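You operate a simulated robot arm through the tools that you are given. There is no shell and no other tool. Be economical: measure what you need, move in short steps, check, and stop when the job is done.

You are at the controls of a simulated robot arm. One attempt, no reset.

## Task
Put things in order on the dining table top. At the end: the grey door wedge stands on top of the white top board; the grey wilted plant from the dining table top stands on top of the grey coiled lead (marked "SOUND"); the bead jar (marked "BEADS") stands where the grey wilted plant stood; the yellow piece is on the beige pad box (marked "FELT PADS"); the green biscuit pack (marked "LEMON") from the dining table top stands where the bead jar stood; whatever was shut is shut again. Leave all else as you found it, and nothing knocked over.
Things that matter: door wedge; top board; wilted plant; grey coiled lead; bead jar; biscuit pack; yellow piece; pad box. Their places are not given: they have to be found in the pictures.

Only the result counts: the job must be done as asked and must still hold three seconds after the hand-in. Knocking over, shifting, dropping, spilling or breaking anything else fails it.

## Robot
A 7-joint arm with a two-finger parallel gripper, fixed in place. Base frame: the origin is at the foot of the arm, x ahead of it, y to its left, z up; the work surface is at about z = 900. Units: mm, degrees, N and s.
With the tool pointing down near the work surface it reaches from about 240 to 680 mm from the base axis. Its first joint turns from -66.0 to 66.0 degrees. Payload 2.4 kg.
The tool frame sits at the grasp point between the pads (the TCP): z along the fingers, y along the line on which they close. The tips reach 30 mm beyond it. The gripper opens to 94 mm. The fingers are 28 mm wide and 10 mm thick; the gripper's body (50 by 96 mm) begins 55 mm behind the TCP.
Orientation is told as [roll, pitch, yaw] about the base's x, y, z axes, in that order, counted from this pose: with the fingers straight down and closing along the base's y, the tool's x points along the base's -x, its y along +y and its z along -z.

## Interface
- The arm moves only by the tool servo_tool. Its argument "steps" is a list of rows, each an object (a shift or turn left out is 0, a gripper value left out holds the last) with "jaw": the gripper command, from -1 (shut) to 1 (fully open), values between in proportion; "xyz": the shift along the tool's x, y, z in mm, a list of three; "delta_rot": the turn, a rotation vector about the tool's x, y, z in degrees, a list of three. In form: [{"jaw": jaw, "xyz": [tx, ty, tz], "delta_rot": [rx, ry, rz]}, ...]. A call has 1 to 12 rows; each row is the pose to reach, as a shift and turn from the pose commanded when the call began, along the tool's axes at that moment. Rows are played at 5 a second. More than 50 mm and 8.6 degrees between two rows, or a gripper value outside its range, and nothing of the call is played. Where a pose cannot be reached the arm comes as near as it can. A force on the tool above 40 N (or 10 N above the force at the start of the call, whichever is more), or a blocked arm, ends the call early, and 0.2 s more pass. The fingers move at their own pace (about 153 mm/s each) and stop on an object; they squeeze with about 25 N. The grip force told is the motor's: it shows also when the fingers shut on nothing. Time passes only in rows, and 0.2 s behind the last, so rows that repeat a pose let the fingers close. The reply holds the time, the measured pose of the TCP, the force on the tool along the base axes, the opening and the grip force, in the units named above and with some noise.
- Cameras (640 x 400 px; columns grow to the right, rows downward): "scene" is fixed at [27.1, 481.5, 1456.9]; the picture's right is [-0.80, -0.61, 0.00], its down [-0.27, 0.36, -0.89] and it looks along [0.54, -0.71, -0.45] (base axes); focal length 325 px, centre (320, 200). "wrist" rides on the gripper at [-37, 0, -58] in the tool frame; the picture's right is [0.00, -1.00, 0.00], its down [0.97, 0.00, -0.24] and it looks along [0.24, 0.00, 0.97] (tool axes); focal length 218 px, centre (320, 200).
- camera(camera): a new picture of that camera. The clock stands still meanwhile.
- probe_pixels(camera, pixels): there is no depth. For up to 12 entries [column, row, z] of the newest picture of that camera ("zoom" is the newest enlarged one), the place [x, y] in the base frame at which the ray of that pixel passes the height z, good to about 3 mm, but the place of the scene camera against the robot may be out by one fixed shift of up to 25 mm in any direction. The clock stands still meanwhile.
- enlarge(camera, box): a new picture of the part [left, top, right, bottom] of that camera's present view, enlarged. The clock stands still meanwhile.
- sign_off(): hands the job in; it is judged then, once.

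Go step by step. Measure first, check grasps and placings, and put right what went wrong. The budget is 80 turns and 54 pictures, counting those below and the enlarged ones. Unless the task says otherwise, let go and move clear before handing in, and close with one line.

The tools are called after "Call:" by a JSON object that holds its "api" and its "payload". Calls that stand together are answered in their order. servo_tool: Moves the arm, as the interface text tells. Its arguments: {"type":"object","properties":{"steps":{"type":"array","items":{"type":"object","properties":{"jaw":{"type":"number"},"xyz":{"type":"array","items":{"type":"number"}},"delta_rot":{"type":"array","items":{"type":"number"}}}}}},"required":["steps"]} The other tools are called the same way: camera (camera) takes a picture; probe_pixels (camera, pixels) gives the place at which the rays of pixels pass given heights; enlarge (camera, box) takes an enlarged picture of a part of a camera's view; sign_off () hands the job in.

At the start:

```text
time: 0.0
tool_pos: [407.4, 7.0, 1213.7]
tool_rot: [0.0, 0.0, 0.1]
force: [0.0, -0.4, 0.1]
finger_gap: 94.0
finger_force: 0.1
```

scene: 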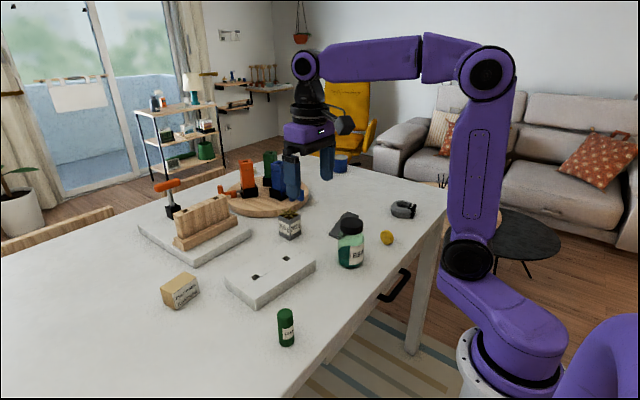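
wrist: 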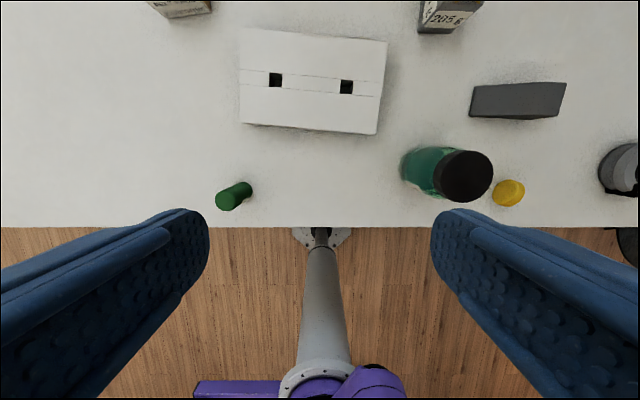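

The pictures show the table with a bead jar around (350,245), a green can (286,327), a plant (290,222), a wedge (343,225), a coiled lead (403,209), a yellow piece (387,238) and a pad box (180,290). I'll enlarge both parts of the scene to check what they are.

Call:
{"api": "enlarge", "payload": {"camera": "scene", "box": [260, 180, 440, 292]}}

Call:
{"api": "enlarge", "payload": {"camera": "scene", "box": [130, 140, 350, 278]}}

Call:
{"api": "enlarge", "payload": {"camera": "scene", "box": [140, 230, 340, 355]}}

```text
3.56 times, centred on (350, 236) of scene
```

zoom: 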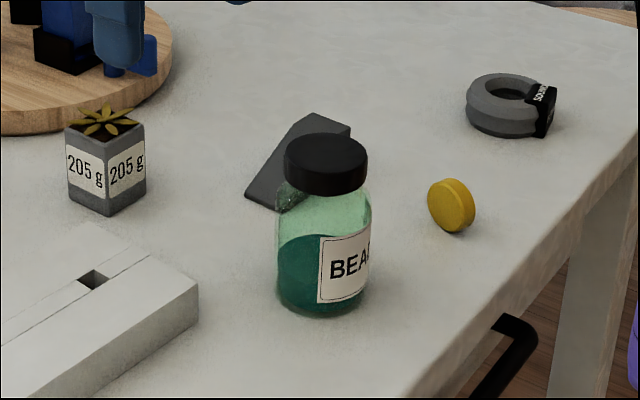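

```text
2.90 times, centred on (240, 209) of scene
```

zoom: 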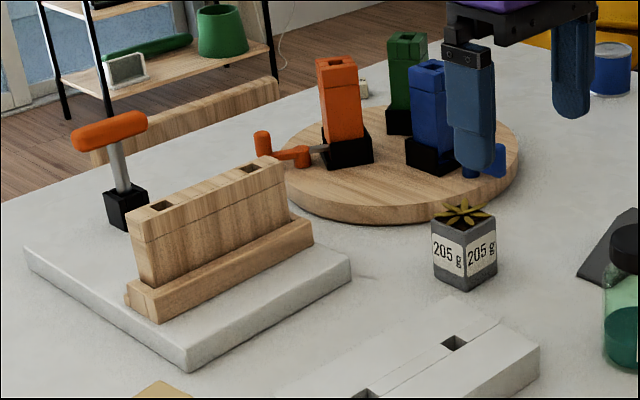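

```text
3.20 times, centred on (240, 292) of scene
```

zoom: 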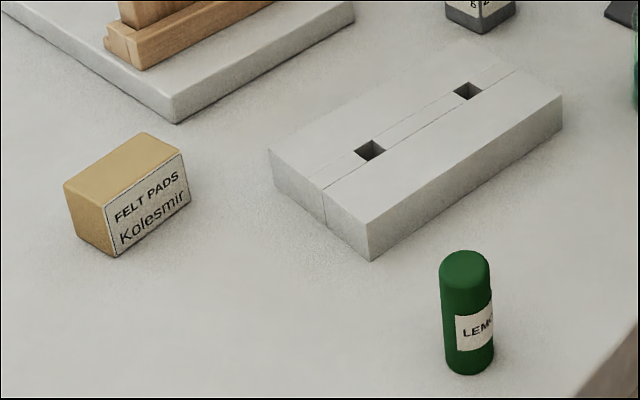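

The white block at (270,277) has seams and two holes, so I need a closer look at it. I'll enlarge it in the wrist view.

Call:
{"api": "enlarge", "payload": {"camera": "wrist", "box": [220, 10, 410, 130]}}

Call:
{"api": "enlarge", "payload": {"camera": "wrist", "box": [390, 60, 640, 216]}}

```text
3.33 times, centred on (315, 70) of wrist
```

zoom: 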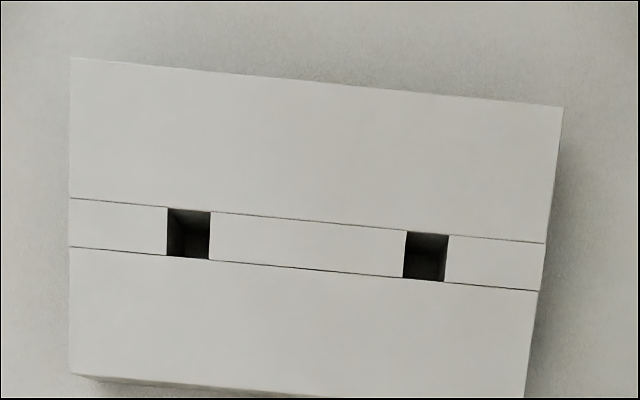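

```text
2.56 times, centred on (515, 138) of wrist
```

zoom: 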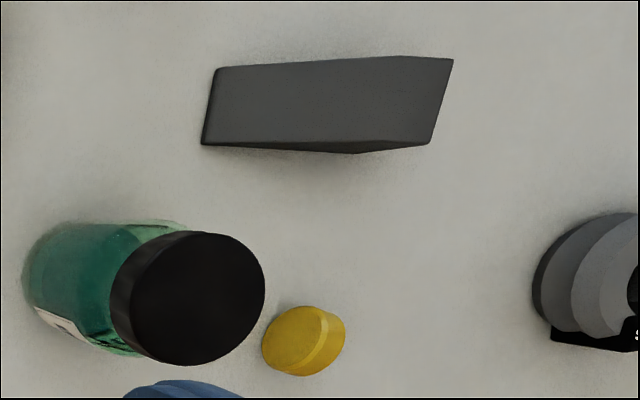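

Next I'll measure rough positions of everything from the scene view.

Call:
{"api": "probe_pixels", "payload": {"camera": "scene", "pixels": [[195, 240, 920], [205, 222, 960], [267, 200, 915], [290, 237, 900], [270, 277, 935], [286, 343, 900], [181, 295, 920], [350, 262, 900], [387, 240, 910], [403, 210, 915], [343, 225, 915], [170, 215, 920]]}}

Call:
{"api": "probe_pixels", "payload": {"camera": "wrist", "pixels": [[241, 28, 935], [387, 41, 935], [377, 135, 935], [240, 123, 935], [232, 197, 960], [430, 175, 900], [466, 175, 990], [508, 193, 910], [517, 100, 910], [620, 170, 920], [450, 5, 950], [180, 5, 940]]}}

```text
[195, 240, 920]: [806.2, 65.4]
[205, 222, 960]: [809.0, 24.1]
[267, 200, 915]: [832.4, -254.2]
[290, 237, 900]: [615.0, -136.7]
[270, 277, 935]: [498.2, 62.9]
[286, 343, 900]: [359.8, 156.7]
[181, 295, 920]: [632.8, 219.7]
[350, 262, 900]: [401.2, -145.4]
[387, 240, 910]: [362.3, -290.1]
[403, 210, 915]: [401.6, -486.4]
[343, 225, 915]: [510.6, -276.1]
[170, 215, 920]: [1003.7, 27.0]
```

```text
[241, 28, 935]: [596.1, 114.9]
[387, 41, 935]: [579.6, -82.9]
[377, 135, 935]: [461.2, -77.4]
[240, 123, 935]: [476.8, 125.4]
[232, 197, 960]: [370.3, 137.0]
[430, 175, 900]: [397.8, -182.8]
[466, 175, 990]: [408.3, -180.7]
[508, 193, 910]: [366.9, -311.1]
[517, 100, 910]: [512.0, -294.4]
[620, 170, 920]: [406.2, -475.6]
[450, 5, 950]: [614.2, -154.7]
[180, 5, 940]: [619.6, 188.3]
```

The white slab with the wooden block, at about (806,65), is out of reach. The white block with holes, at about (528,20) and 200x120, can be reached. I'll move the wrist camera over it for a close view.

Call:
{"api": "servo_tool", "payload": {"steps": [{"xyz": [-35, 3, 28], "jaw": 1}, {"xyz": [-70, 6, 56]}, {"xyz": [-105, 10, 85]}, {"xyz": [-140, 13, 113]}, {"xyz": [-140, 13, 113]}]}}

Call:
{"api": "camera", "payload": {"camera": "wrist"}}

```text
time: 1.2
tool_pos: [550.1, 21.8, 1101.2]
tool_rot: [-0.1, 0.0, -0.1]
force: [0.2, 0.4, -0.6]
finger_gap: 94.2
finger_force: 0.1
```

```text
46 pictures are left
```

wrist: 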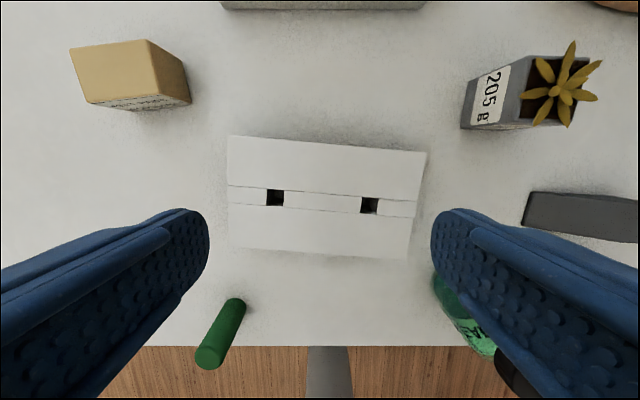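

In this view the board's corners are at (229,136), (427,152), (408,260) and (228,247). The pad box and plant are also well seen, so I'll probe their points at several heights and triangulate.

Call:
{"api": "probe_pixels", "payload": {"camera": "wrist", "pixels": [[229, 136, 935], [427, 152, 935], [408, 260, 935], [228, 247, 935], [229, 136, 915], [427, 152, 915], [408, 260, 915], [228, 247, 915], [237, 300, 960], [208, 357, 980], [461, 128, 900], [533, 123, 950]]}}

Call:
{"api": "probe_pixels", "payload": {"camera": "wrist", "pixels": [[69, 47, 950], [149, 40, 950], [157, 97, 950], [84, 102, 950], [192, 104, 900], [106, 109, 900], [187, 72, 900], [69, 47, 940], [149, 40, 940], [157, 97, 940], [84, 102, 940], [560, 95, 960]]}}

Call:
{"api": "enlarge", "payload": {"camera": "wrist", "box": [210, 120, 450, 270]}}

```text
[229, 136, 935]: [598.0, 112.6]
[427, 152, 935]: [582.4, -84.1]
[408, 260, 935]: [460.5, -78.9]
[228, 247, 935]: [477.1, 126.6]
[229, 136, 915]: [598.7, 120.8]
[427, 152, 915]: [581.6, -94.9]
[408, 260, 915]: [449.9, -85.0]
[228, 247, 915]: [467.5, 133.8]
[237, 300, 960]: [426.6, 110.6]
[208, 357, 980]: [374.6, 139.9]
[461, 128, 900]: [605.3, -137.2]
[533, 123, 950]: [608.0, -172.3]
```

```text
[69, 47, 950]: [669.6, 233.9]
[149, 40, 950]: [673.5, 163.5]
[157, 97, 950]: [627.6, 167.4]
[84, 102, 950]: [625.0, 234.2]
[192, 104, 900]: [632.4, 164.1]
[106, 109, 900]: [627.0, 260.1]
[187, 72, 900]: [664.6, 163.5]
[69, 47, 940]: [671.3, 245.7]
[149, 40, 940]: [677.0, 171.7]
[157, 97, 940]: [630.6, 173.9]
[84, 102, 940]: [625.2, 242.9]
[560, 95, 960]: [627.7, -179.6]
```

```text
2.67 times, centred on (330, 195) of wrist
```

zoom: 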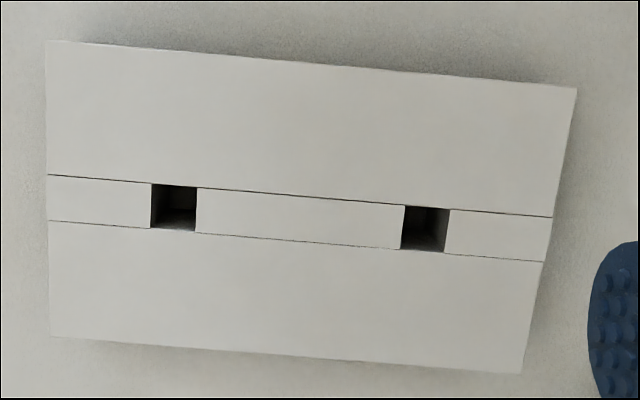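

The board top is at z≈935 (both views agree), centred at about (529,20). The pad box covers x 627–671, y 165–234, with its top at about 950. Next I'll hover over the plant at about (625,-160).

Call:
{"api": "servo_tool", "payload": {"steps": [{"xyz": [-15, -36, 6], "jaw": 1}, {"xyz": [-30, -73, 12]}, {"xyz": [-45, -109, 18]}, {"xyz": [-60, -146, 25]}, {"xyz": [-75, -182, 31]}, {"xyz": [-75, -182, 31]}]}}

Call:
{"api": "camera", "payload": {"camera": "wrist"}}

```text
time: 2.6
tool_pos: [623.5, -158.8, 1068.5]
tool_rot: [0.1, 0.1, 0.0]
force: [0.5, -0.9, 0.5]
finger_gap: 94.4
finger_force: 0.1
```

```text
44 pictures are left
```

wrist: 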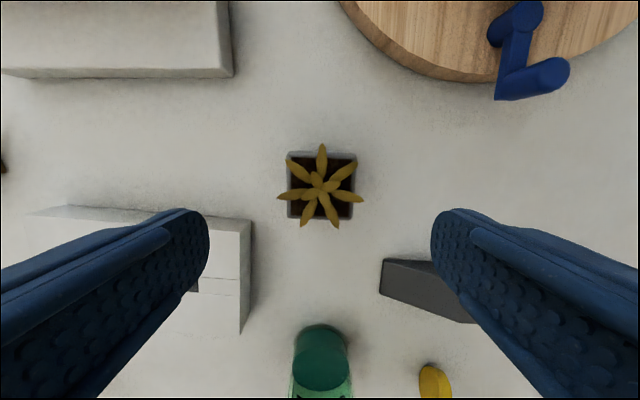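

The plant pot's top rim runs from (287,151) to (356,219). I'll probe it at candidate heights, together with the wedge, jar and yellow points.

Call:
{"api": "probe_pixels", "payload": {"camera": "wrist", "pixels": [[287, 151, 950], [357, 152, 950], [354, 219, 950], [287, 218, 950], [287, 151, 940], [354, 219, 940], [383, 260, 900], [380, 292, 900], [428, 260, 920], [479, 323, 900], [320, 350, 990], [434, 380, 910]]}}

Call:
{"api": "enlarge", "payload": {"camera": "wrist", "box": [256, 130, 384, 240]}}

```text
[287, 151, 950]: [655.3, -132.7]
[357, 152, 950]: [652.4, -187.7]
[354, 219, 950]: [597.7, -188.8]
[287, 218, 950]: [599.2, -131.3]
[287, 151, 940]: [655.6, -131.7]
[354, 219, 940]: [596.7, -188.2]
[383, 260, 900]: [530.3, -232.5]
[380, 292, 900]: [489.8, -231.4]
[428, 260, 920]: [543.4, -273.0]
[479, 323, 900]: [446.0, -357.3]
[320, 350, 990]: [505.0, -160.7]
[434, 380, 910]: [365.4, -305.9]
```

```text
3.64 times, centred on (320, 185) of wrist
```

zoom: 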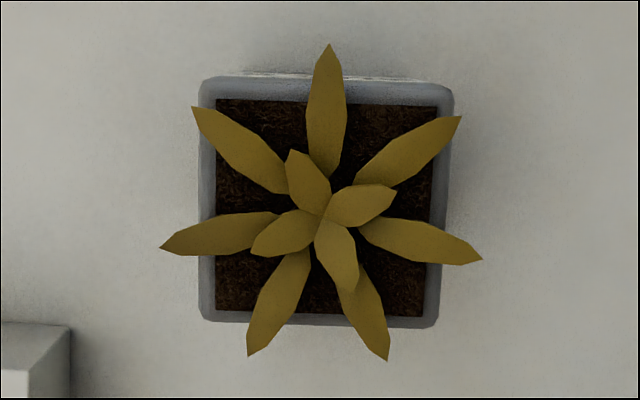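

The left base corner in the earlier view suggests the pot is about 48 wide and about 75 tall. I'll probe the rim again at z=975 to get its centre.

Call:
{"api": "probe_pixels", "payload": {"camera": "wrist", "pixels": [[287, 151, 975], [357, 152, 975], [354, 219, 975], [287, 218, 975], [287, 151, 965], [354, 219, 965]]}}

Call:
{"api": "probe_pixels", "payload": {"camera": "scene", "pixels": [[279, 234, 900], [290, 240, 900], [301, 234, 900], [279, 216, 965], [290, 222, 965], [301, 215, 965], [279, 216, 955], [290, 222, 955], [290, 222, 945]]}}

```text
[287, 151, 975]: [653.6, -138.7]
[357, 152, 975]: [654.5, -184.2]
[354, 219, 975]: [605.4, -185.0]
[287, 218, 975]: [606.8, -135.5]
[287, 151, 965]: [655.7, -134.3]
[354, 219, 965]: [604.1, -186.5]
```

```text
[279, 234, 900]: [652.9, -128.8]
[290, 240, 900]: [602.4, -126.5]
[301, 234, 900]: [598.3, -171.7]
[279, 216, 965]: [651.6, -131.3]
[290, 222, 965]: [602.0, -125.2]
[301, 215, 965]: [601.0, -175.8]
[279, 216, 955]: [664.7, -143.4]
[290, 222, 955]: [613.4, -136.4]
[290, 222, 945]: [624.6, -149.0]
```

The pot is about 49 square, centred at (630,-160), with its top at about 968. I'll descend around it to z≈947 and close.

Call:
{"api": "servo_tool", "payload": {"steps": [{"xyz": [-6.5, -1.5, 30], "jaw": 1}, {"xyz": [-6.5, -1.5, 60]}, {"xyz": [-6.5, -1.5, 90]}, {"xyz": [-6.5, -1.5, 108]}, {"xyz": [-6.5, -1.5, 122]}, {"xyz": [-6.5, -1.5, 122]}]}}

Call:
{"api": "enlarge", "payload": {"camera": "scene", "box": [210, 150, 370, 250]}}

```text
time: 4.0
tool_pos: [630.2, -162.4, 947.5]
tool_rot: [0.0, 0.1, 0.0]
force: [0.4, 0.2, -0.4]
finger_gap: 94.0
finger_force: 0.1
```

```text
4.00 times, centred on (290, 200) of scene
```

zoom: 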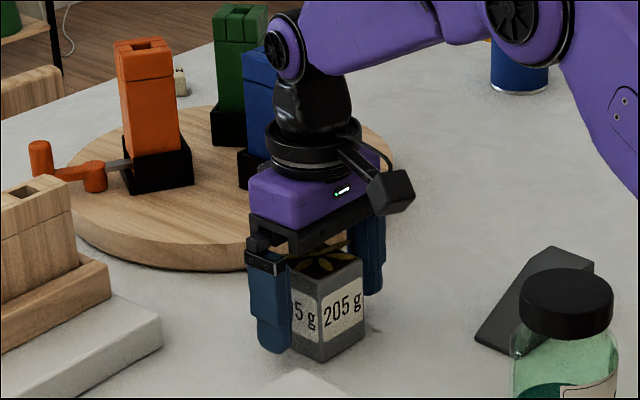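

The fingers straddle the pot with no contact. I'll close them and lift a little.

Call:
{"api": "servo_tool", "payload": {"steps": [{"jaw": -1}, {"jaw": -1}, {"jaw": -1}]}}

Call:
{"api": "servo_tool", "payload": {"steps": [{"xyz": [0, 0, -15]}, {"xyz": [0, 0, -40]}, {"xyz": [0, 0, -80]}, {"xyz": [0, 0, -110]}, {"xyz": [0, 0, -110]}]}}

Call:
{"api": "camera", "payload": {"camera": "wrist"}}

```text
time: 4.8
tool_pos: [629.8, -162.6, 948.2]
tool_rot: [0.0, 0.1, 0.0]
force: [0.6, -0.3, -0.4]
finger_gap: 54.2
finger_force: 25.2
```

```text
time: 6.0
tool_pos: [629.6, -163.0, 1057.3]
tool_rot: [0.0, -0.1, -0.1]
force: [-0.2, 0.7, -1.9]
finger_gap: 54.2
finger_force: 25.0
```

```text
41 pictures are left
```

wrist: 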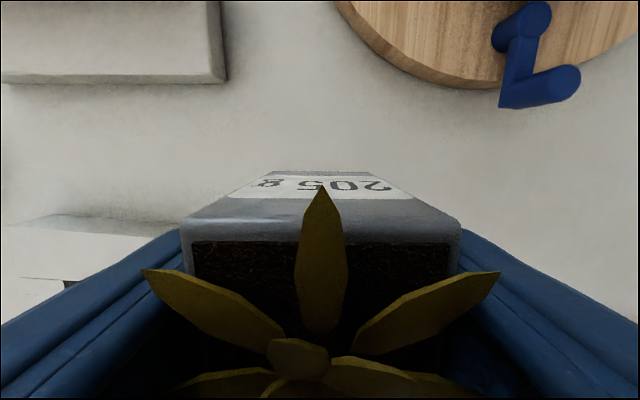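

The plant is held, with a gap of 54 and its base about 48 below the TCP. I'll carry it high to near (335,-476), where the lead can be seen ahead of it.

Call:
{"api": "servo_tool", "payload": {"steps": [{"xyz": [29.5, -31.3, -5]}, {"xyz": [59, -62.6, -10]}, {"xyz": [88.5, -93.9, -10]}, {"xyz": [118, -125.2, -10]}, {"xyz": [147.5, -156.5, -10]}, {"xyz": [177, -187.8, -10]}, {"xyz": [206.5, -219.1, -10]}, {"xyz": [236, -250.4, -10]}, {"xyz": [265.5, -281.7, -10]}, {"xyz": [295, -313, -10]}, {"xyz": [295, -313, -10]}]}}

Call:
{"api": "camera", "payload": {"camera": "wrist"}}

```text
time: 8.4
tool_pos: [333.0, -472.7, 1066.2]
tool_rot: [0.1, 0.0, 0.0]
force: [-0.1, -0.4, -2.8]
finger_gap: 54.2
finger_force: 25.2
```

```text
40 pictures are left
```

wrist: 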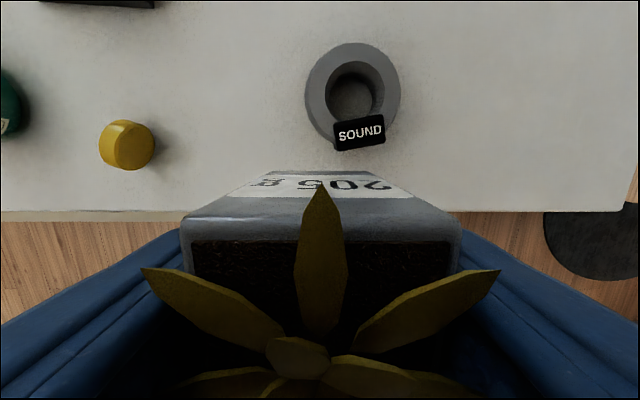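

The coil spans columns 304–401 with its hole at (352,97). I'll probe it at several heights, compare with the scene zoom, and enlarge the yellow piece.

Call:
{"api": "enlarge", "payload": {"camera": "wrist", "box": [90, 20, 410, 200]}}

Call:
{"api": "enlarge", "payload": {"camera": "scene", "box": [365, 180, 445, 260]}}

Call:
{"api": "probe_pixels", "payload": {"camera": "wrist", "pixels": [[304, 92, 925], [401, 92, 925], [352, 43, 925], [352, 97, 925], [304, 92, 935], [401, 92, 935], [352, 43, 935], [335, 152, 925], [385, 147, 925], [335, 152, 900], [352, 97, 935]]}}

```text
2.00 times, centred on (250, 110) of wrist
```

zoom: 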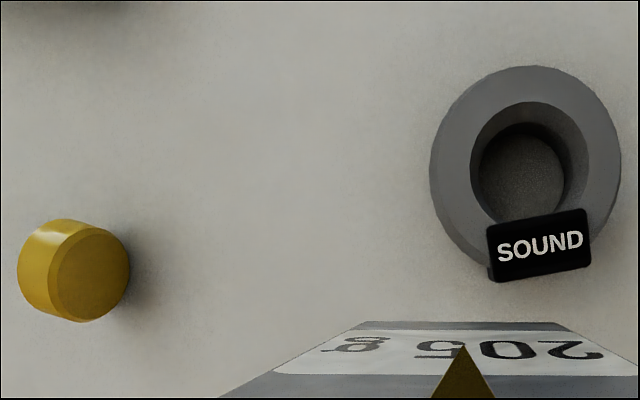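

```text
5.00 times, centred on (405, 220) of scene
```

zoom: 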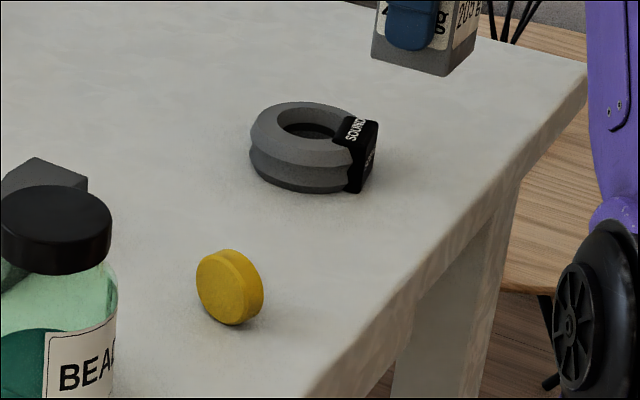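

```text
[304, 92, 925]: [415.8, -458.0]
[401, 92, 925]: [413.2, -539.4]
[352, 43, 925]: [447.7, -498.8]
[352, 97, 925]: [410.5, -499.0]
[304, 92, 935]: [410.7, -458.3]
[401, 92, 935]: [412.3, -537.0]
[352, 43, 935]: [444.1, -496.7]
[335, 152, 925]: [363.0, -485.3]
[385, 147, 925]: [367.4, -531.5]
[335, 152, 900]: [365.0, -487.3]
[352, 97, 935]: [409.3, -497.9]
```

The coil's ring is about 80 across, centred at about (414,-500), with the tag on its near side. The yellow piece is a short disc standing on its edge. I'll move the plant above the coil and down to about 12 mm over it.

Call:
{"api": "servo_tool", "payload": {"steps": [{"xyz": [-30, -9, 0]}, {"xyz": [-60, -18, 0]}, {"xyz": [-87, -27.3, 0]}, {"xyz": [-87, -27.3, 30]}, {"xyz": [-87, -27.3, 60]}, {"xyz": [-87, -27.3, 74]}, {"xyz": [-87, -27.3, 74]}]}}

Call:
{"api": "enlarge", "payload": {"camera": "scene", "box": [365, 150, 445, 230]}}

```text
time: 10.0
tool_pos: [422.1, -503.5, 993.7]
tool_rot: [0.0, 0.0, 0.0]
force: [0.1, -0.1, -2.2]
finger_gap: 54.4
finger_force: 24.4
```

```text
5.00 times, centred on (405, 190) of scene
```

zoom: 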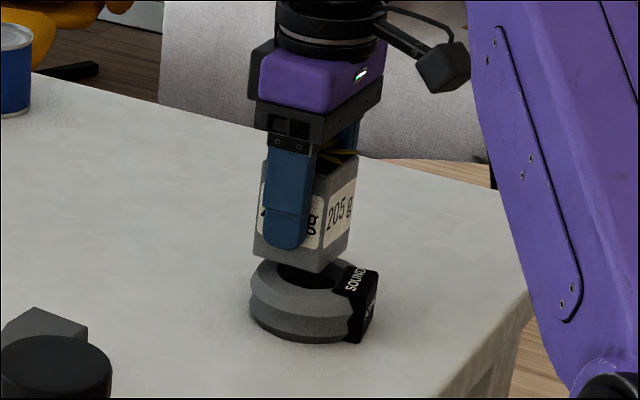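

The pot hangs nicely centred above the coil. I'll lower it in small steps and watch the force.

Call:
{"api": "servo_tool", "payload": {"steps": [{"xyz": [0, 2.5, 3]}, {"xyz": [0, 2.5, 6]}, {"xyz": [0, 2.5, 8]}, {"xyz": [0, 2.5, 10]}, {"xyz": [0, 2.5, 10]}]}}

Call:
{"api": "servo_tool", "payload": {"steps": [{"xyz": [0, 0, 1.5]}, {"xyz": [0, 0, 3]}, {"xyz": [0, 0, 3]}]}}

```text
time: 11.2
tool_pos: [420.8, -501.2, 984.2]
tool_rot: [0.1, 0.0, 0.1]
force: [0.6, 0.8, -2.4]
finger_gap: 54.2
finger_force: 25.1
```

```text
time: 12.0
tool_pos: [422.6, -501.2, 983.0]
tool_rot: [-0.3, -0.3, 0.0]
force: [-2.9, 1.6, 20.0]
finger_gap: 54.2
finger_force: 24.5
```

Contact came at TCP 983, so the coil top is at about 935. I'll ease up a little and check the picture before releasing.

Call:
{"api": "servo_tool", "payload": {"steps": [{"xyz": [0, 0, -1.5]}, {"xyz": [0, 0, -1.5]}]}}

Call:
{"api": "enlarge", "payload": {"camera": "scene", "box": [365, 150, 445, 230]}}

```text
time: 12.6
tool_pos: [421.2, -501.3, 983.4]
tool_rot: [-0.1, -0.1, 0.0]
force: [0.7, -3.7, 15.1]
finger_gap: 54.0
finger_force: 25.3
```

```text
5.00 times, centred on (405, 190) of scene
```

zoom: 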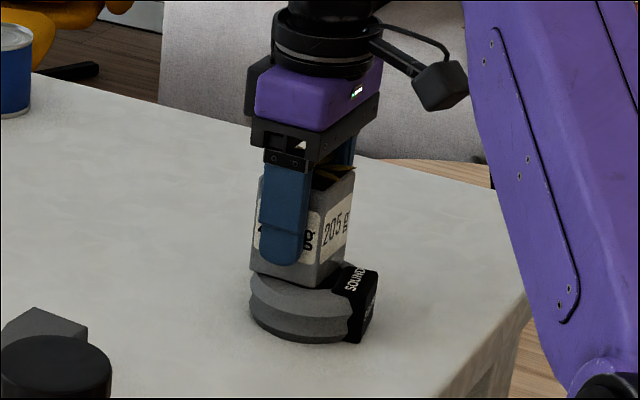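

The pot sits level on the coil. I'll release gradually and rise straight up.

Call:
{"api": "servo_tool", "payload": {"steps": [{"xyz": [0, 0, -0.5], "jaw": 0.2}, {"xyz": [0, 0, -0.5], "jaw": 0.4}, {"xyz": [0, 0, -0.5], "jaw": 0.8}, {"xyz": [0, 0, -0.5], "jaw": 0.8}, {"xyz": [0, 0, -30]}, {"xyz": [0, 0, -70]}, {"xyz": [0, 0, -110]}, {"xyz": [0, 0, -110]}]}}

Call:
{"api": "camera", "payload": {"camera": "wrist"}}

```text
time: 14.4
tool_pos: [420.2, -499.3, 1092.2]
tool_rot: [-0.1, 0.0, 0.1]
force: [-0.4, 0.2, 0.0]
finger_gap: 84.5
finger_force: 0.0
```

```text
35 pictures are left
```

wrist: 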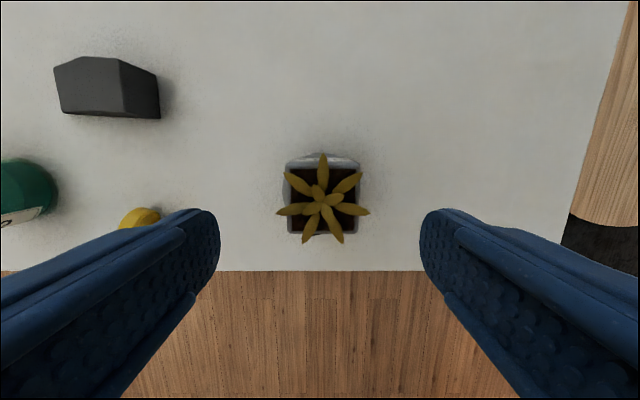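

The plant stands on the coil. Next is the bead jar, so I'll move above it at about (408,-180).

Call:
{"api": "servo_tool", "payload": {"steps": [{"xyz": [2, 45, -10], "jaw": 1}, {"xyz": [3, 90, -20]}, {"xyz": [5, 135, -28]}, {"xyz": [7, 180, -28]}, {"xyz": [8, 225, -28]}, {"xyz": [10, 270, -28]}, {"xyz": [12, 319, -28]}, {"xyz": [12, 319, -28]}]}}

Call:
{"api": "camera", "payload": {"camera": "wrist"}}

```text
time: 16.2
tool_pos: [411.3, -182.4, 1119.3]
tool_rot: [0.0, -0.1, 0.0]
force: [0.8, -0.7, 0.3]
finger_gap: 93.9
finger_force: 0.1
```

```text
34 pictures are left
```

wrist: 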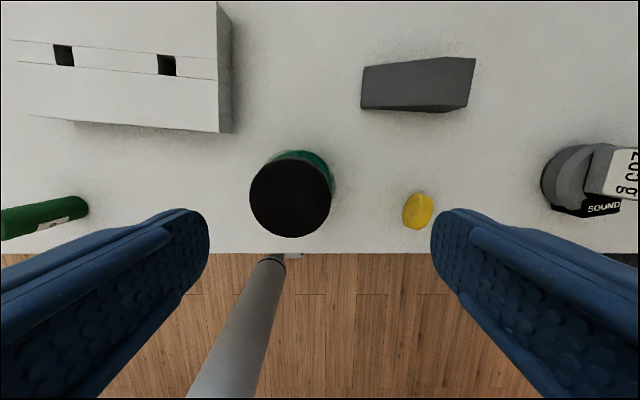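

The lid's circle spans columns 249–331 and rows 157–238. I'll probe it at several heights, along with the jar's points in the scene view.

Call:
{"api": "probe_pixels", "payload": {"camera": "wrist", "pixels": [[249, 197, 985], [331, 197, 985], [290, 157, 985], [290, 238, 985], [290, 197, 1000], [290, 197, 970], [249, 197, 1000], [331, 197, 1000], [335, 172, 930], [303, 150, 930]]}}

Call:
{"api": "probe_pixels", "payload": {"camera": "scene", "pixels": [[351.8, 224, 985], [351.8, 224, 1000], [351.8, 224, 970], [350, 261, 900], [350, 268.5, 900], [338, 262, 900], [363.5, 262, 900]]}}

```text
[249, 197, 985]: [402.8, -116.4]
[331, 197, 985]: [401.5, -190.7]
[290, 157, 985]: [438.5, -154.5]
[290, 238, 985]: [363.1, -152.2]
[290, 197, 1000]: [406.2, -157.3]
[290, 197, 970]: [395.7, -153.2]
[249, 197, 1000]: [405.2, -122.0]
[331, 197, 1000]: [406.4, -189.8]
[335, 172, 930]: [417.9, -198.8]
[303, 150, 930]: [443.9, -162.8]
```

```text
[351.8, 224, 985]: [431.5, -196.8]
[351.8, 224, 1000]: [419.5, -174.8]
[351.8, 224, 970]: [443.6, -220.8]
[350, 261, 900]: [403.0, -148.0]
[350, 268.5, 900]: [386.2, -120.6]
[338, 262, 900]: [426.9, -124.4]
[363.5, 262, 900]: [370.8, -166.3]
```

The jar is about 115 tall and about 68 across, centred near (411,-162). I'll descend around its body to z≈969, keeping the palm above the lid.

Call:
{"api": "servo_tool", "payload": {"steps": [{"xyz": [0, 20.5, 0], "jaw": 1}, {"xyz": [0, 20.5, 40]}, {"xyz": [0, 20.5, 80]}, {"xyz": [0, 20.5, 110]}, {"xyz": [0, 20.5, 135]}, {"xyz": [0, 20.5, 135]}]}}

Call:
{"api": "enlarge", "payload": {"camera": "scene", "box": [290, 190, 418, 270]}}

```text
time: 17.6
tool_pos: [409.2, -161.1, 983.9]
tool_rot: [0.0, 0.0, 0.0]
force: [-0.4, 1.1, -0.6]
finger_gap: 93.8
finger_force: 0.1
```

```text
5.00 times, centred on (354, 230) of scene
```

zoom: 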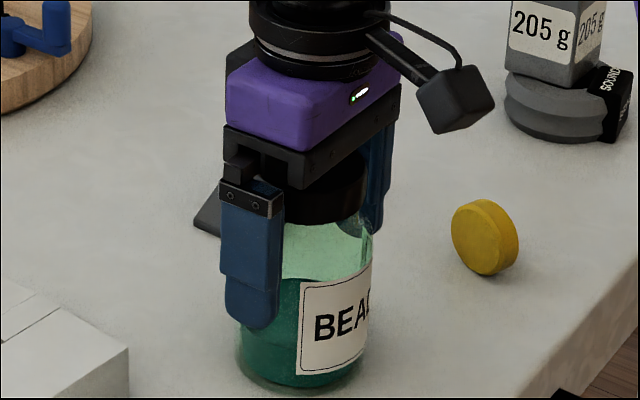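

The fingers straddle the jar. I'll lower another 10 mm watching the force, then close.

Call:
{"api": "servo_tool", "payload": {"steps": [{"xyz": [0, 0, 4]}, {"xyz": [0, 0, 7]}, {"xyz": [0, 0, 10]}, {"xyz": [0, 0, 10]}]}}

Call:
{"api": "servo_tool", "payload": {"steps": [{"jaw": -1}, {"jaw": -1}, {"jaw": -1}, {"jaw": -1}]}}

```text
time: 18.6
tool_pos: [411.5, -161.8, 974.7]
tool_rot: [0.1, 0.0, 0.0]
force: [0.6, -0.1, -0.5]
finger_gap: 93.7
finger_force: 0.0
```

```text
time: 19.6
tool_pos: [410.1, -162.3, 975.3]
tool_rot: [-0.1, 0.0, -0.1]
force: [-0.3, 0.8, 1.1]
finger_gap: 71.8
finger_force: 25.1
```

The jar is gripped at 71.8. I'll lift it 15 mm to check the weight and grip.

Call:
{"api": "servo_tool", "payload": {"steps": [{"xyz": [0, 0, -5]}, {"xyz": [0, 0, -15]}, {"xyz": [0, 0, -15]}]}}

Call:
{"api": "servo_tool", "payload": {"steps": [{"xyz": [0, 0, -30]}, {"xyz": [0, 0, -60]}, {"xyz": [0, 0, -80]}, {"xyz": [0, 0, -80]}]}}

Call:
{"api": "camera", "payload": {"camera": "scene"}}

```text
time: 20.4
tool_pos: [410.4, -162.8, 990.6]
tool_rot: [0.0, -0.1, 0.0]
force: [0.1, -0.2, -4.1]
finger_gap: 71.8
finger_force: 24.9
```

```text
time: 21.4
tool_pos: [409.3, -161.5, 1069.4]
tool_rot: [-0.1, 0.0, 0.0]
force: [1.5, -1.0, -3.5]
finger_gap: 71.8
finger_force: 25.1
```

```text
32 pictures are left
```

scene: 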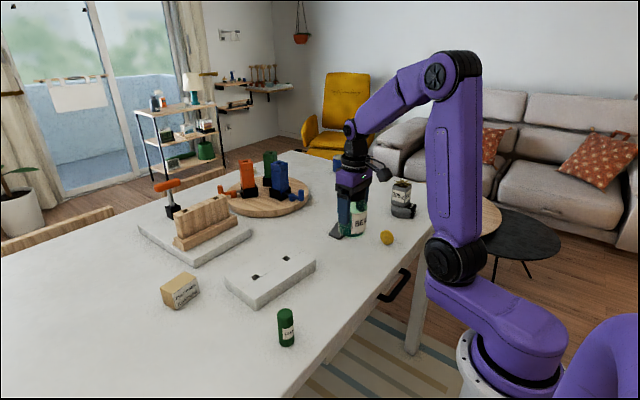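

The jar is held, at about 0.35 kg. I'll carry it to the plant's old place at about (627,-161) and lower it.

Call:
{"api": "servo_tool", "payload": {"steps": [{"xyz": [-40, 0, 0]}, {"xyz": [-80, 0, 0]}, {"xyz": [-120, 0, 0]}, {"xyz": [-160, 0, 0]}, {"xyz": [-200, 0, 0]}, {"xyz": [-217, 0, 0]}, {"xyz": [-217, 0, 30]}, {"xyz": [-217, 0, 60]}, {"xyz": [-217, 0, 80]}, {"xyz": [-217, 0, 88]}, {"xyz": [-217, 0, 88]}]}}

Call:
{"api": "servo_tool", "payload": {"steps": [{"xyz": [0, 0, 2]}, {"xyz": [0, 0, 4]}, {"xyz": [0, 0, 5.5]}, {"xyz": [0, 0, 5.5]}]}}

```text
time: 23.8
tool_pos: [626.8, -159.0, 982.7]
tool_rot: [0.0, 0.0, 0.0]
force: [-0.1, 0.5, -2.9]
finger_gap: 71.8
finger_force: 25.1
```

```text
time: 24.8
tool_pos: [626.4, -161.5, 976.6]
tool_rot: [0.0, 0.0, 0.0]
force: [-0.5, -0.4, -3.3]
finger_gap: 71.8
finger_force: 24.7
```

The jar isn't touching yet, with the force still about -3.3. I'll go down another millimetre or two.

Call:
{"api": "servo_tool", "payload": {"steps": [{"xyz": [0, 0, 1.2]}, {"xyz": [0, 0, 2.2]}, {"xyz": [0, 0, 2.2]}]}}

```text
time: 25.6
tool_pos: [626.8, -160.2, 975.0]
tool_rot: [0.0, 0.0, 0.1]
force: [-0.4, 0.0, -2.0]
finger_gap: 71.8
finger_force: 25.3
```

Call:
{"api": "servo_tool", "payload": {"steps": [{"xyz": [0, 0, 1]}, {"xyz": [0, 0, 1.5]}, {"xyz": [0, 0, 1.5]}]}}

```text
time: 26.4
tool_pos: [625.2, -161.1, 975.2]
tool_rot: [0.0, -0.2, 0.1]
force: [-5.6, 1.1, 15.3]
finger_gap: 71.8
finger_force: 24.2
```

The jar is down, with +15 N on the tool. I'll ease up, release gradually and rise.

Call:
{"api": "servo_tool", "payload": {"steps": [{"xyz": [0, 0, -1]}, {"xyz": [0, 0, -1.2], "jaw": 0.6}, {"xyz": [0, 0, -1.2], "jaw": 0.8}, {"xyz": [0, 0, -1.2], "jaw": 1}, {"xyz": [0, 0, -1.2], "jaw": 1}, {"xyz": [0, 0, -30]}, {"xyz": [0, 0, -70]}, {"xyz": [0, 0, -110]}, {"xyz": [0, 0, -130]}, {"xyz": [0, 0, -130]}]}}

Call:
{"api": "camera", "payload": {"camera": "wrist"}}

```text
time: 28.6
tool_pos: [626.2, -161.5, 1103.3]
tool_rot: [0.0, 0.0, 0.0]
force: [0.2, -0.5, 0.3]
finger_gap: 93.9
finger_force: 0.0
```

```text
31 pictures are left
```

wrist: 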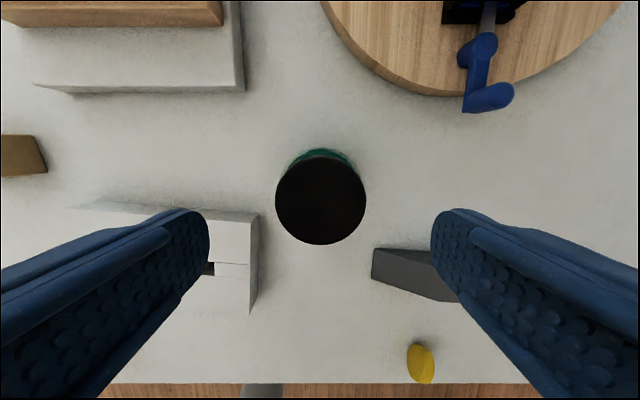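

The jar stands upright at the plant's old place. Next is the biscuit pack, so I'll move above about (375,130).

Call:
{"api": "servo_tool", "payload": {"steps": [{"xyz": [27, 32, 0]}, {"xyz": [54, 64, 0]}, {"xyz": [81, 96, 0]}, {"xyz": [108, 128, 0]}, {"xyz": [135, 160, 0]}, {"xyz": [162, 192, 0]}, {"xyz": [189, 224, 0]}, {"xyz": [216, 256, 0]}, {"xyz": [245, 290, 0]}, {"xyz": [245, 290, 0]}]}}

Call:
{"api": "camera", "payload": {"camera": "wrist"}}

```text
time: 30.8
tool_pos: [381.5, 127.2, 1103.0]
tool_rot: [0.0, 0.0, 0.0]
force: [0.8, 0.0, 0.9]
finger_gap: 93.8
finger_force: 0.0
```

```text
30 pictures are left
```

wrist: 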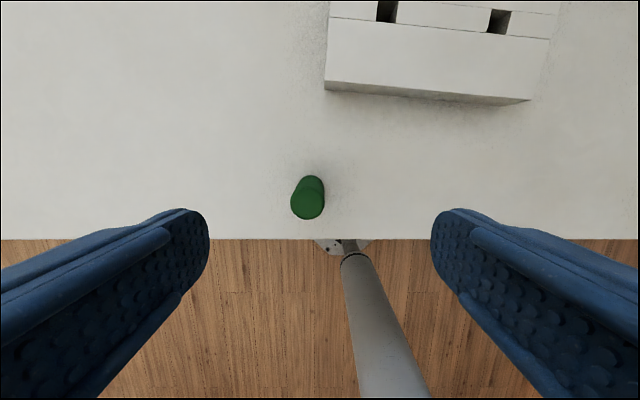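

The pack's top is at about (307,205) and its base at about (313,187). I'll probe these at several heights.

Call:
{"api": "probe_pixels", "payload": {"camera": "wrist", "pixels": [[307, 205, 960], [307, 205, 970], [307, 205, 980], [291, 205, 970], [324, 205, 970], [307, 220, 970], [313, 176, 900], [324, 187, 900]]}}

Call:
{"api": "probe_pixels", "payload": {"camera": "scene", "pixels": [[286, 341, 900], [285.5, 314, 960], [285.5, 314, 970], [285.5, 314, 980], [278.5, 340, 900], [294, 341, 900], [287, 347, 900]]}}

```text
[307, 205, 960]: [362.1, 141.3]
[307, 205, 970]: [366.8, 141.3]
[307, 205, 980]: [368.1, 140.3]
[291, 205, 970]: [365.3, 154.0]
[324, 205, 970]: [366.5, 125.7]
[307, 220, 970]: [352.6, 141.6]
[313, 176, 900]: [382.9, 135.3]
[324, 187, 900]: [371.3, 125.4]
```

```text
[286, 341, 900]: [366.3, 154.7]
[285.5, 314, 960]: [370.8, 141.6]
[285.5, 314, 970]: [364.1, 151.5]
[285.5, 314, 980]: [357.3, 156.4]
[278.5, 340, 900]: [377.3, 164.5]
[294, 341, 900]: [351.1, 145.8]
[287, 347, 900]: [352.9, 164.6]
```

The pack is about 28 across and 70 tall, centred at (367,140). I'll descend with the jaws half closed and grip it at z≈946.

Call:
{"api": "servo_tool", "payload": {"steps": [{"xyz": [15, 12.5, 0], "jaw": 0.3}, {"xyz": [15, 12.5, 40]}, {"xyz": [15, 12.5, 80]}, {"xyz": [15, 12.5, 120]}, {"xyz": [15, 12.5, 145]}, {"xyz": [15, 12.5, 157]}, {"xyz": [15, 12.5, 157]}, {"xyz": [15, 12.5, 157], "jaw": -1}, {"xyz": [15, 12.5, 157]}, {"xyz": [15, 12.5, 157]}]}}

Call:
{"api": "servo_tool", "payload": {"steps": [{"xyz": [0, 0, -15]}, {"xyz": [0, 0, -50]}, {"xyz": [0, 0, -90]}, {"xyz": [0, 0, -90]}]}}

Call:
{"api": "enlarge", "payload": {"camera": "scene", "box": [200, 230, 360, 330]}}

```text
time: 33.0
tool_pos: [367.0, 142.2, 947.0]
tool_rot: [0.0, 0.0, 0.1]
force: [1.0, 0.8, 0.1]
finger_gap: 30.3
finger_force: 25.1
```

```text
time: 34.0
tool_pos: [366.1, 140.7, 1037.9]
tool_rot: [0.0, 0.0, 0.0]
force: [0.4, -0.1, -0.5]
finger_gap: 29.9
finger_force: 24.8
```

```text
4.00 times, centred on (280, 280) of scene
```

zoom: 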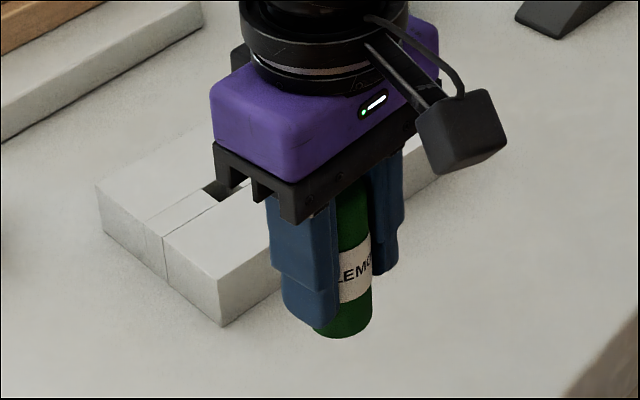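

The pack is held upright. I'll carry it to the jar's old place at (411,-162) and lower it.

Call:
{"api": "servo_tool", "payload": {"steps": [{"xyz": [-6, -43, 0]}, {"xyz": [-12, -86, 0]}, {"xyz": [-18, -129, 0]}, {"xyz": [-24, -172, 0]}, {"xyz": [-32, -215, 0]}, {"xyz": [-39, -258, 0]}, {"xyz": [-45, -303, 0]}, {"xyz": [-45, -303, 35]}, {"xyz": [-45, -303, 65]}, {"xyz": [-45, -303, 85]}, {"xyz": [-45, -303, 85]}]}}

Call:
{"api": "servo_tool", "payload": {"steps": [{"xyz": [0, 0, 2]}, {"xyz": [0, 0, 4]}, {"xyz": [0, 0, 4]}]}}

```text
time: 36.4
tool_pos: [410.1, -161.9, 950.5]
tool_rot: [0.0, 0.0, 0.0]
force: [0.0, -0.2, -0.4]
finger_gap: 30.3
finger_force: 24.7
```

```text
time: 37.2
tool_pos: [412.0, -161.3, 947.6]
tool_rot: [0.1, -0.1, 0.0]
force: [-2.6, 1.7, 12.9]
finger_gap: 30.3
finger_force: 25.1
```

The pack is in contact with the table at +13 N. I'll release it and rise.

Call:
{"api": "servo_tool", "payload": {"steps": [{"xyz": [0, 0, -1]}, {"xyz": [0, 0, -1], "jaw": -0.3}, {"xyz": [0, 0, -1], "jaw": 0}, {"xyz": [0, 0, -1], "jaw": 0.4}, {"xyz": [0, 0, -1], "jaw": 0.4}, {"xyz": [0, 0, -40]}, {"xyz": [0, 0, -80]}, {"xyz": [0, 0, -120]}, {"xyz": [0, 0, -150]}, {"xyz": [0, 0, -150]}]}}

Call:
{"api": "camera", "payload": {"camera": "wrist"}}

```text
time: 39.4
tool_pos: [410.2, -163.2, 1095.4]
tool_rot: [0.0, -0.1, 0.1]
force: [0.1, 0.4, 0.1]
finger_gap: 66.0
finger_force: 0.0
```

```text
28 pictures are left
```

wrist: 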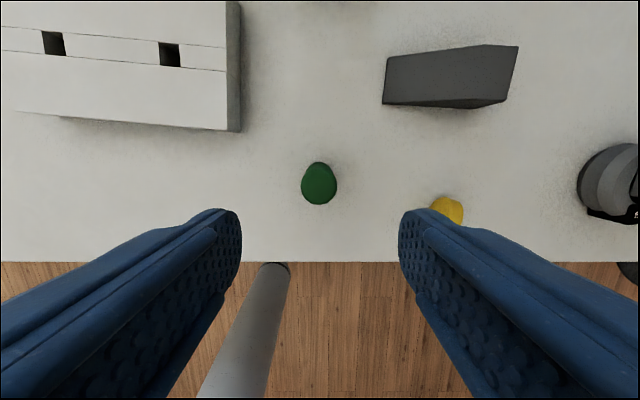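

The pack stands at the jar's old place. Next is the wedge, so I'll move above about (505,-293).

Call:
{"api": "servo_tool", "payload": {"steps": [{"xyz": [-24, -33, 5], "jaw": 1}, {"xyz": [-48, -66, 10]}, {"xyz": [-72, -99, 15]}, {"xyz": [-95, -130, 20]}, {"xyz": [-95, -130, 20]}]}}

Call:
{"api": "camera", "payload": {"camera": "wrist"}}

```text
time: 40.6
tool_pos: [509.1, -292.4, 1077.3]
tool_rot: [-0.1, 0.0, 0.0]
force: [-0.1, -0.3, 0.0]
finger_gap: 94.0
finger_force: 0.1
```

```text
27 pictures are left
```

wrist: 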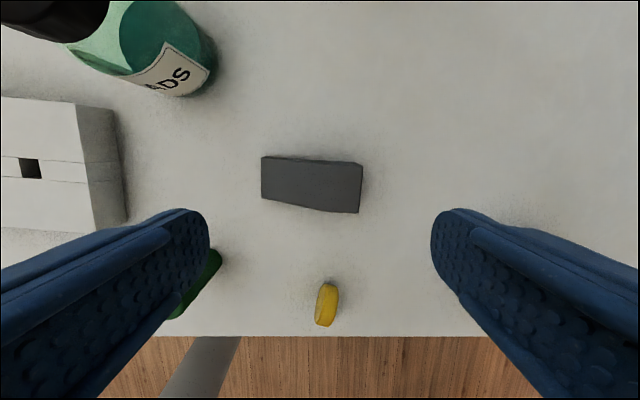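

The wedge spans (261,157) to (363,213), with its thin end at left (+y). I'll enlarge and probe it to get its width, heading and height.

Call:
{"api": "enlarge", "payload": {"camera": "wrist", "box": [240, 140, 384, 230]}}

Call:
{"api": "enlarge", "payload": {"camera": "scene", "box": [310, 190, 406, 250]}}

Call:
{"api": "probe_pixels", "payload": {"camera": "wrist", "pixels": [[261, 157, 903], [261, 199, 903], [363, 163, 930], [358, 213, 930], [363, 163, 920], [358, 213, 920], [327, 305, 915], [318, 323, 905], [338, 285, 925]]}}

```text
4.44 times, centred on (312, 185) of wrist
```

zoom: 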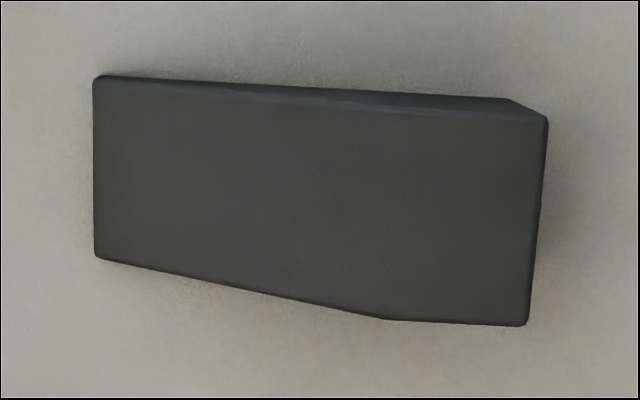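

```text
6.67 times, centred on (358, 220) of scene
```

zoom: 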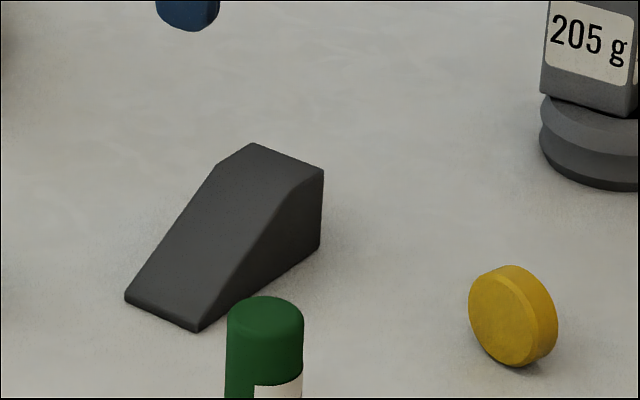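

```text
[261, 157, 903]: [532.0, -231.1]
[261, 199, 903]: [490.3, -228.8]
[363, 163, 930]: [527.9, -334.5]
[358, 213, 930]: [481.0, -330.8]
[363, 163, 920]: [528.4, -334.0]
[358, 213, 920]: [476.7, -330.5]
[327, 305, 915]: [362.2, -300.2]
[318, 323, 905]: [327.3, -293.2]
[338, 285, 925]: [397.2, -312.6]
```

The wedge is about 42 wide and 100 long, with its axis about 3° off -y. I'll turn the tool by -93° of yaw so the fingers close across its width at about (507,-290).

Call:
{"api": "servo_tool", "payload": {"steps": [{"delta_rot": [0, 0, 8.4], "xyz": [1.6, 2, 0], "jaw": 1}, {"delta_rot": [0, 0, 16.8], "xyz": [1.6, 2, 0]}, {"delta_rot": [0, 0, 25.2], "xyz": [1.6, 2, 0]}, {"delta_rot": [0, 0, 33.6], "xyz": [1.6, 2, 0]}, {"delta_rot": [0, 0, 42], "xyz": [1.6, 2, 0]}, {"delta_rot": [0, 0, 50.4], "xyz": [1.6, 2, 0]}, {"delta_rot": [0, 0, 58.8], "xyz": [1.6, 2, 0]}, {"delta_rot": [0, 0, 67.2], "xyz": [1.6, 2, 0]}, {"delta_rot": [0, 0, 75.6], "xyz": [1.6, 2, 0]}, {"delta_rot": [0, 0, 84], "xyz": [1.6, 2, 0]}, {"delta_rot": [0, 0, 92.4], "xyz": [1.6, 2, 0]}, {"delta_rot": [0, 0, 93], "xyz": [1.6, 2, 0]}]}}

Call:
{"api": "camera", "payload": {"camera": "wrist"}}

```text
time: 43.2
tool_pos: [505.0, -290.3, 1076.9]
tool_rot: [0.0, 0.0, -93.1]
force: [1.4, -0.1, 0.6]
finger_gap: 94.0
finger_force: 0.1
```

```text
24 pictures are left
```

wrist: 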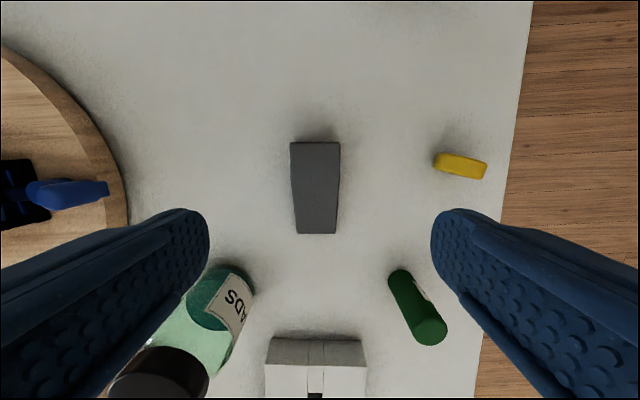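

The wedge is aligned with the fingers (columns 291–340). I'll descend to z≈936 and close.

Call:
{"api": "servo_tool", "payload": {"steps": [{"xyz": [0, 2, 40]}, {"xyz": [0, 2, 80]}, {"xyz": [0, 2, 115]}, {"xyz": [0, 2, 133]}, {"xyz": [0, 2, 141]}, {"xyz": [0, 2, 141]}, {"xyz": [0, 2, 141], "jaw": -1}, {"xyz": [0, 2, 141]}, {"xyz": [0, 2, 141]}, {"xyz": [0, 2, 141]}]}}

Call:
{"api": "servo_tool", "payload": {"steps": [{"xyz": [0, 0, -15]}, {"xyz": [0, 0, -50]}, {"xyz": [0, 0, -80]}, {"xyz": [0, 0, -80]}]}}

Call:
{"api": "camera", "payload": {"camera": "wrist"}}

Call:
{"api": "enlarge", "payload": {"camera": "scene", "box": [290, 160, 418, 240]}}

```text
time: 45.4
tool_pos: [506.2, -289.2, 935.8]
tool_rot: [0.0, 0.0, -93.0]
force: [2.3, -0.7, 3.3]
finger_gap: 47.7
finger_force: 25.3
```

```text
time: 46.4
tool_pos: [506.3, -289.5, 1018.5]
tool_rot: [0.0, -0.1, -93.0]
force: [0.0, 0.3, -0.5]
finger_gap: 47.6
finger_force: 25.3
```

```text
23 pictures are left
```

wrist: 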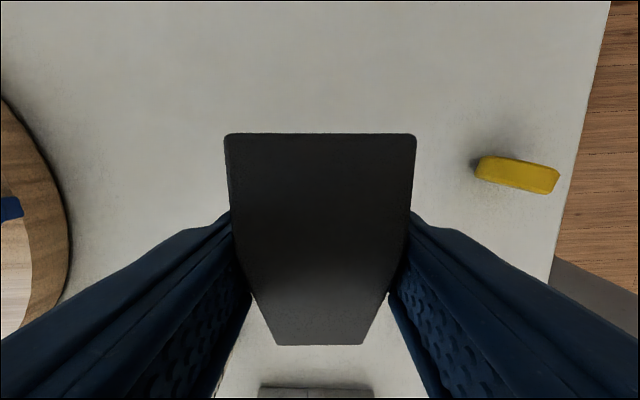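

```text
5.00 times, centred on (354, 200) of scene
```

zoom: 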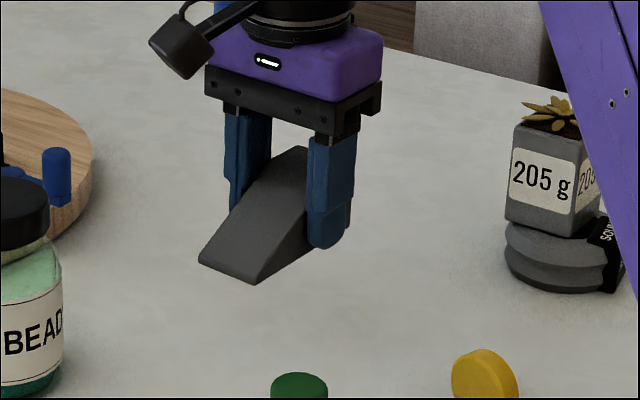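

The wedge is held level, with a gap of 47.7 and its base 36 below the TCP. I'll carry it to the board's centre.

Call:
{"api": "servo_tool", "payload": {"steps": [{"xyz": [20, 0, -25]}, {"xyz": [60, 1, -25]}, {"xyz": [100, 2, -25]}, {"xyz": [140, 3, -25]}, {"xyz": [180, 4, -25]}, {"xyz": [220, 5, -25]}, {"xyz": [260, 6, -25]}, {"xyz": [302, 6, -25]}, {"xyz": [302, 6, 10]}, {"xyz": [302, 6, 38]}, {"xyz": [302, 6, 38]}]}}

Call:
{"api": "camera", "payload": {"camera": "scene"}}

```text
time: 48.8
tool_pos: [529.0, 13.2, 976.9]
tool_rot: [0.0, 0.0, -93.0]
force: [0.5, -0.3, -1.3]
finger_gap: 47.7
finger_force: 24.7
```

```text
21 pictures are left
```

scene: 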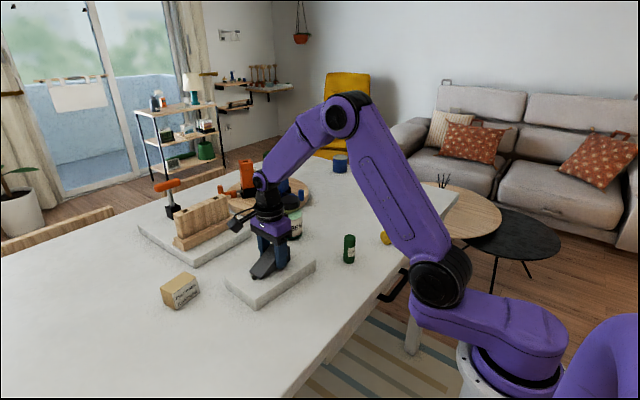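

The wedge hangs about 6 mm over the board's centre. I'll lower it in small steps until it touches.

Call:
{"api": "servo_tool", "payload": {"steps": [{"xyz": [0, 0, 2]}, {"xyz": [0, 0, 4]}, {"xyz": [0, 0, 4]}]}}

Call:
{"api": "servo_tool", "payload": {"steps": [{"xyz": [0, 0, 1]}, {"xyz": [0, 0, 1.5]}, {"xyz": [0, 0, 1.5]}]}}

```text
time: 49.6
tool_pos: [528.0, 12.3, 974.1]
tool_rot: [0.1, 0.0, -93.0]
force: [0.5, -0.3, -1.0]
finger_gap: 48.0
finger_force: 24.9
```

```text
time: 50.4
tool_pos: [528.8, 11.5, 972.6]
tool_rot: [0.0, 0.0, -93.0]
force: [-1.9, -0.1, 3.3]
finger_gap: 47.8
finger_force: 24.9
```

There is light contact at 972.6. I'll go down another half millimetre, release and rise.

Call:
{"api": "servo_tool", "payload": {"steps": [{"xyz": [0, 0, 0.6]}, {"xyz": [0, 0, 0.6], "jaw": 0.1}, {"xyz": [0, 0, 0.6], "jaw": 0.3}, {"xyz": [0, 0, 0.6], "jaw": 0.6}, {"xyz": [0, 0, 0.6], "jaw": 0.6}, {"xyz": [0, 0, -30]}, {"xyz": [0, 0, -70]}, {"xyz": [0, 0, -100]}, {"xyz": [0, 0, -100]}]}}

Call:
{"api": "camera", "payload": {"camera": "wrist"}}

```text
time: 52.4
tool_pos: [528.1, 11.5, 1075.0]
tool_rot: [0.1, -0.1, -93.1]
force: [-1.2, -0.2, -0.3]
finger_gap: 75.4
finger_force: 0.0
```

```text
20 pictures are left
```

wrist: 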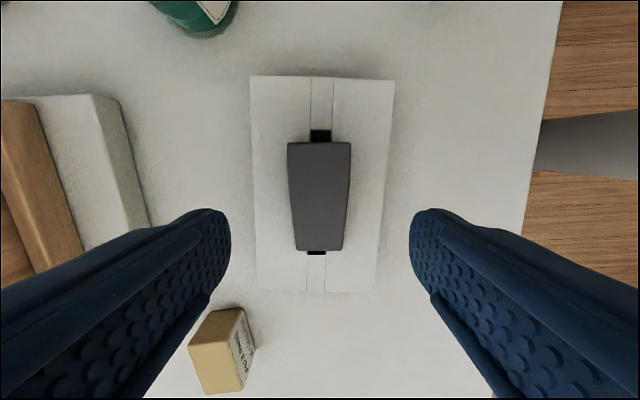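

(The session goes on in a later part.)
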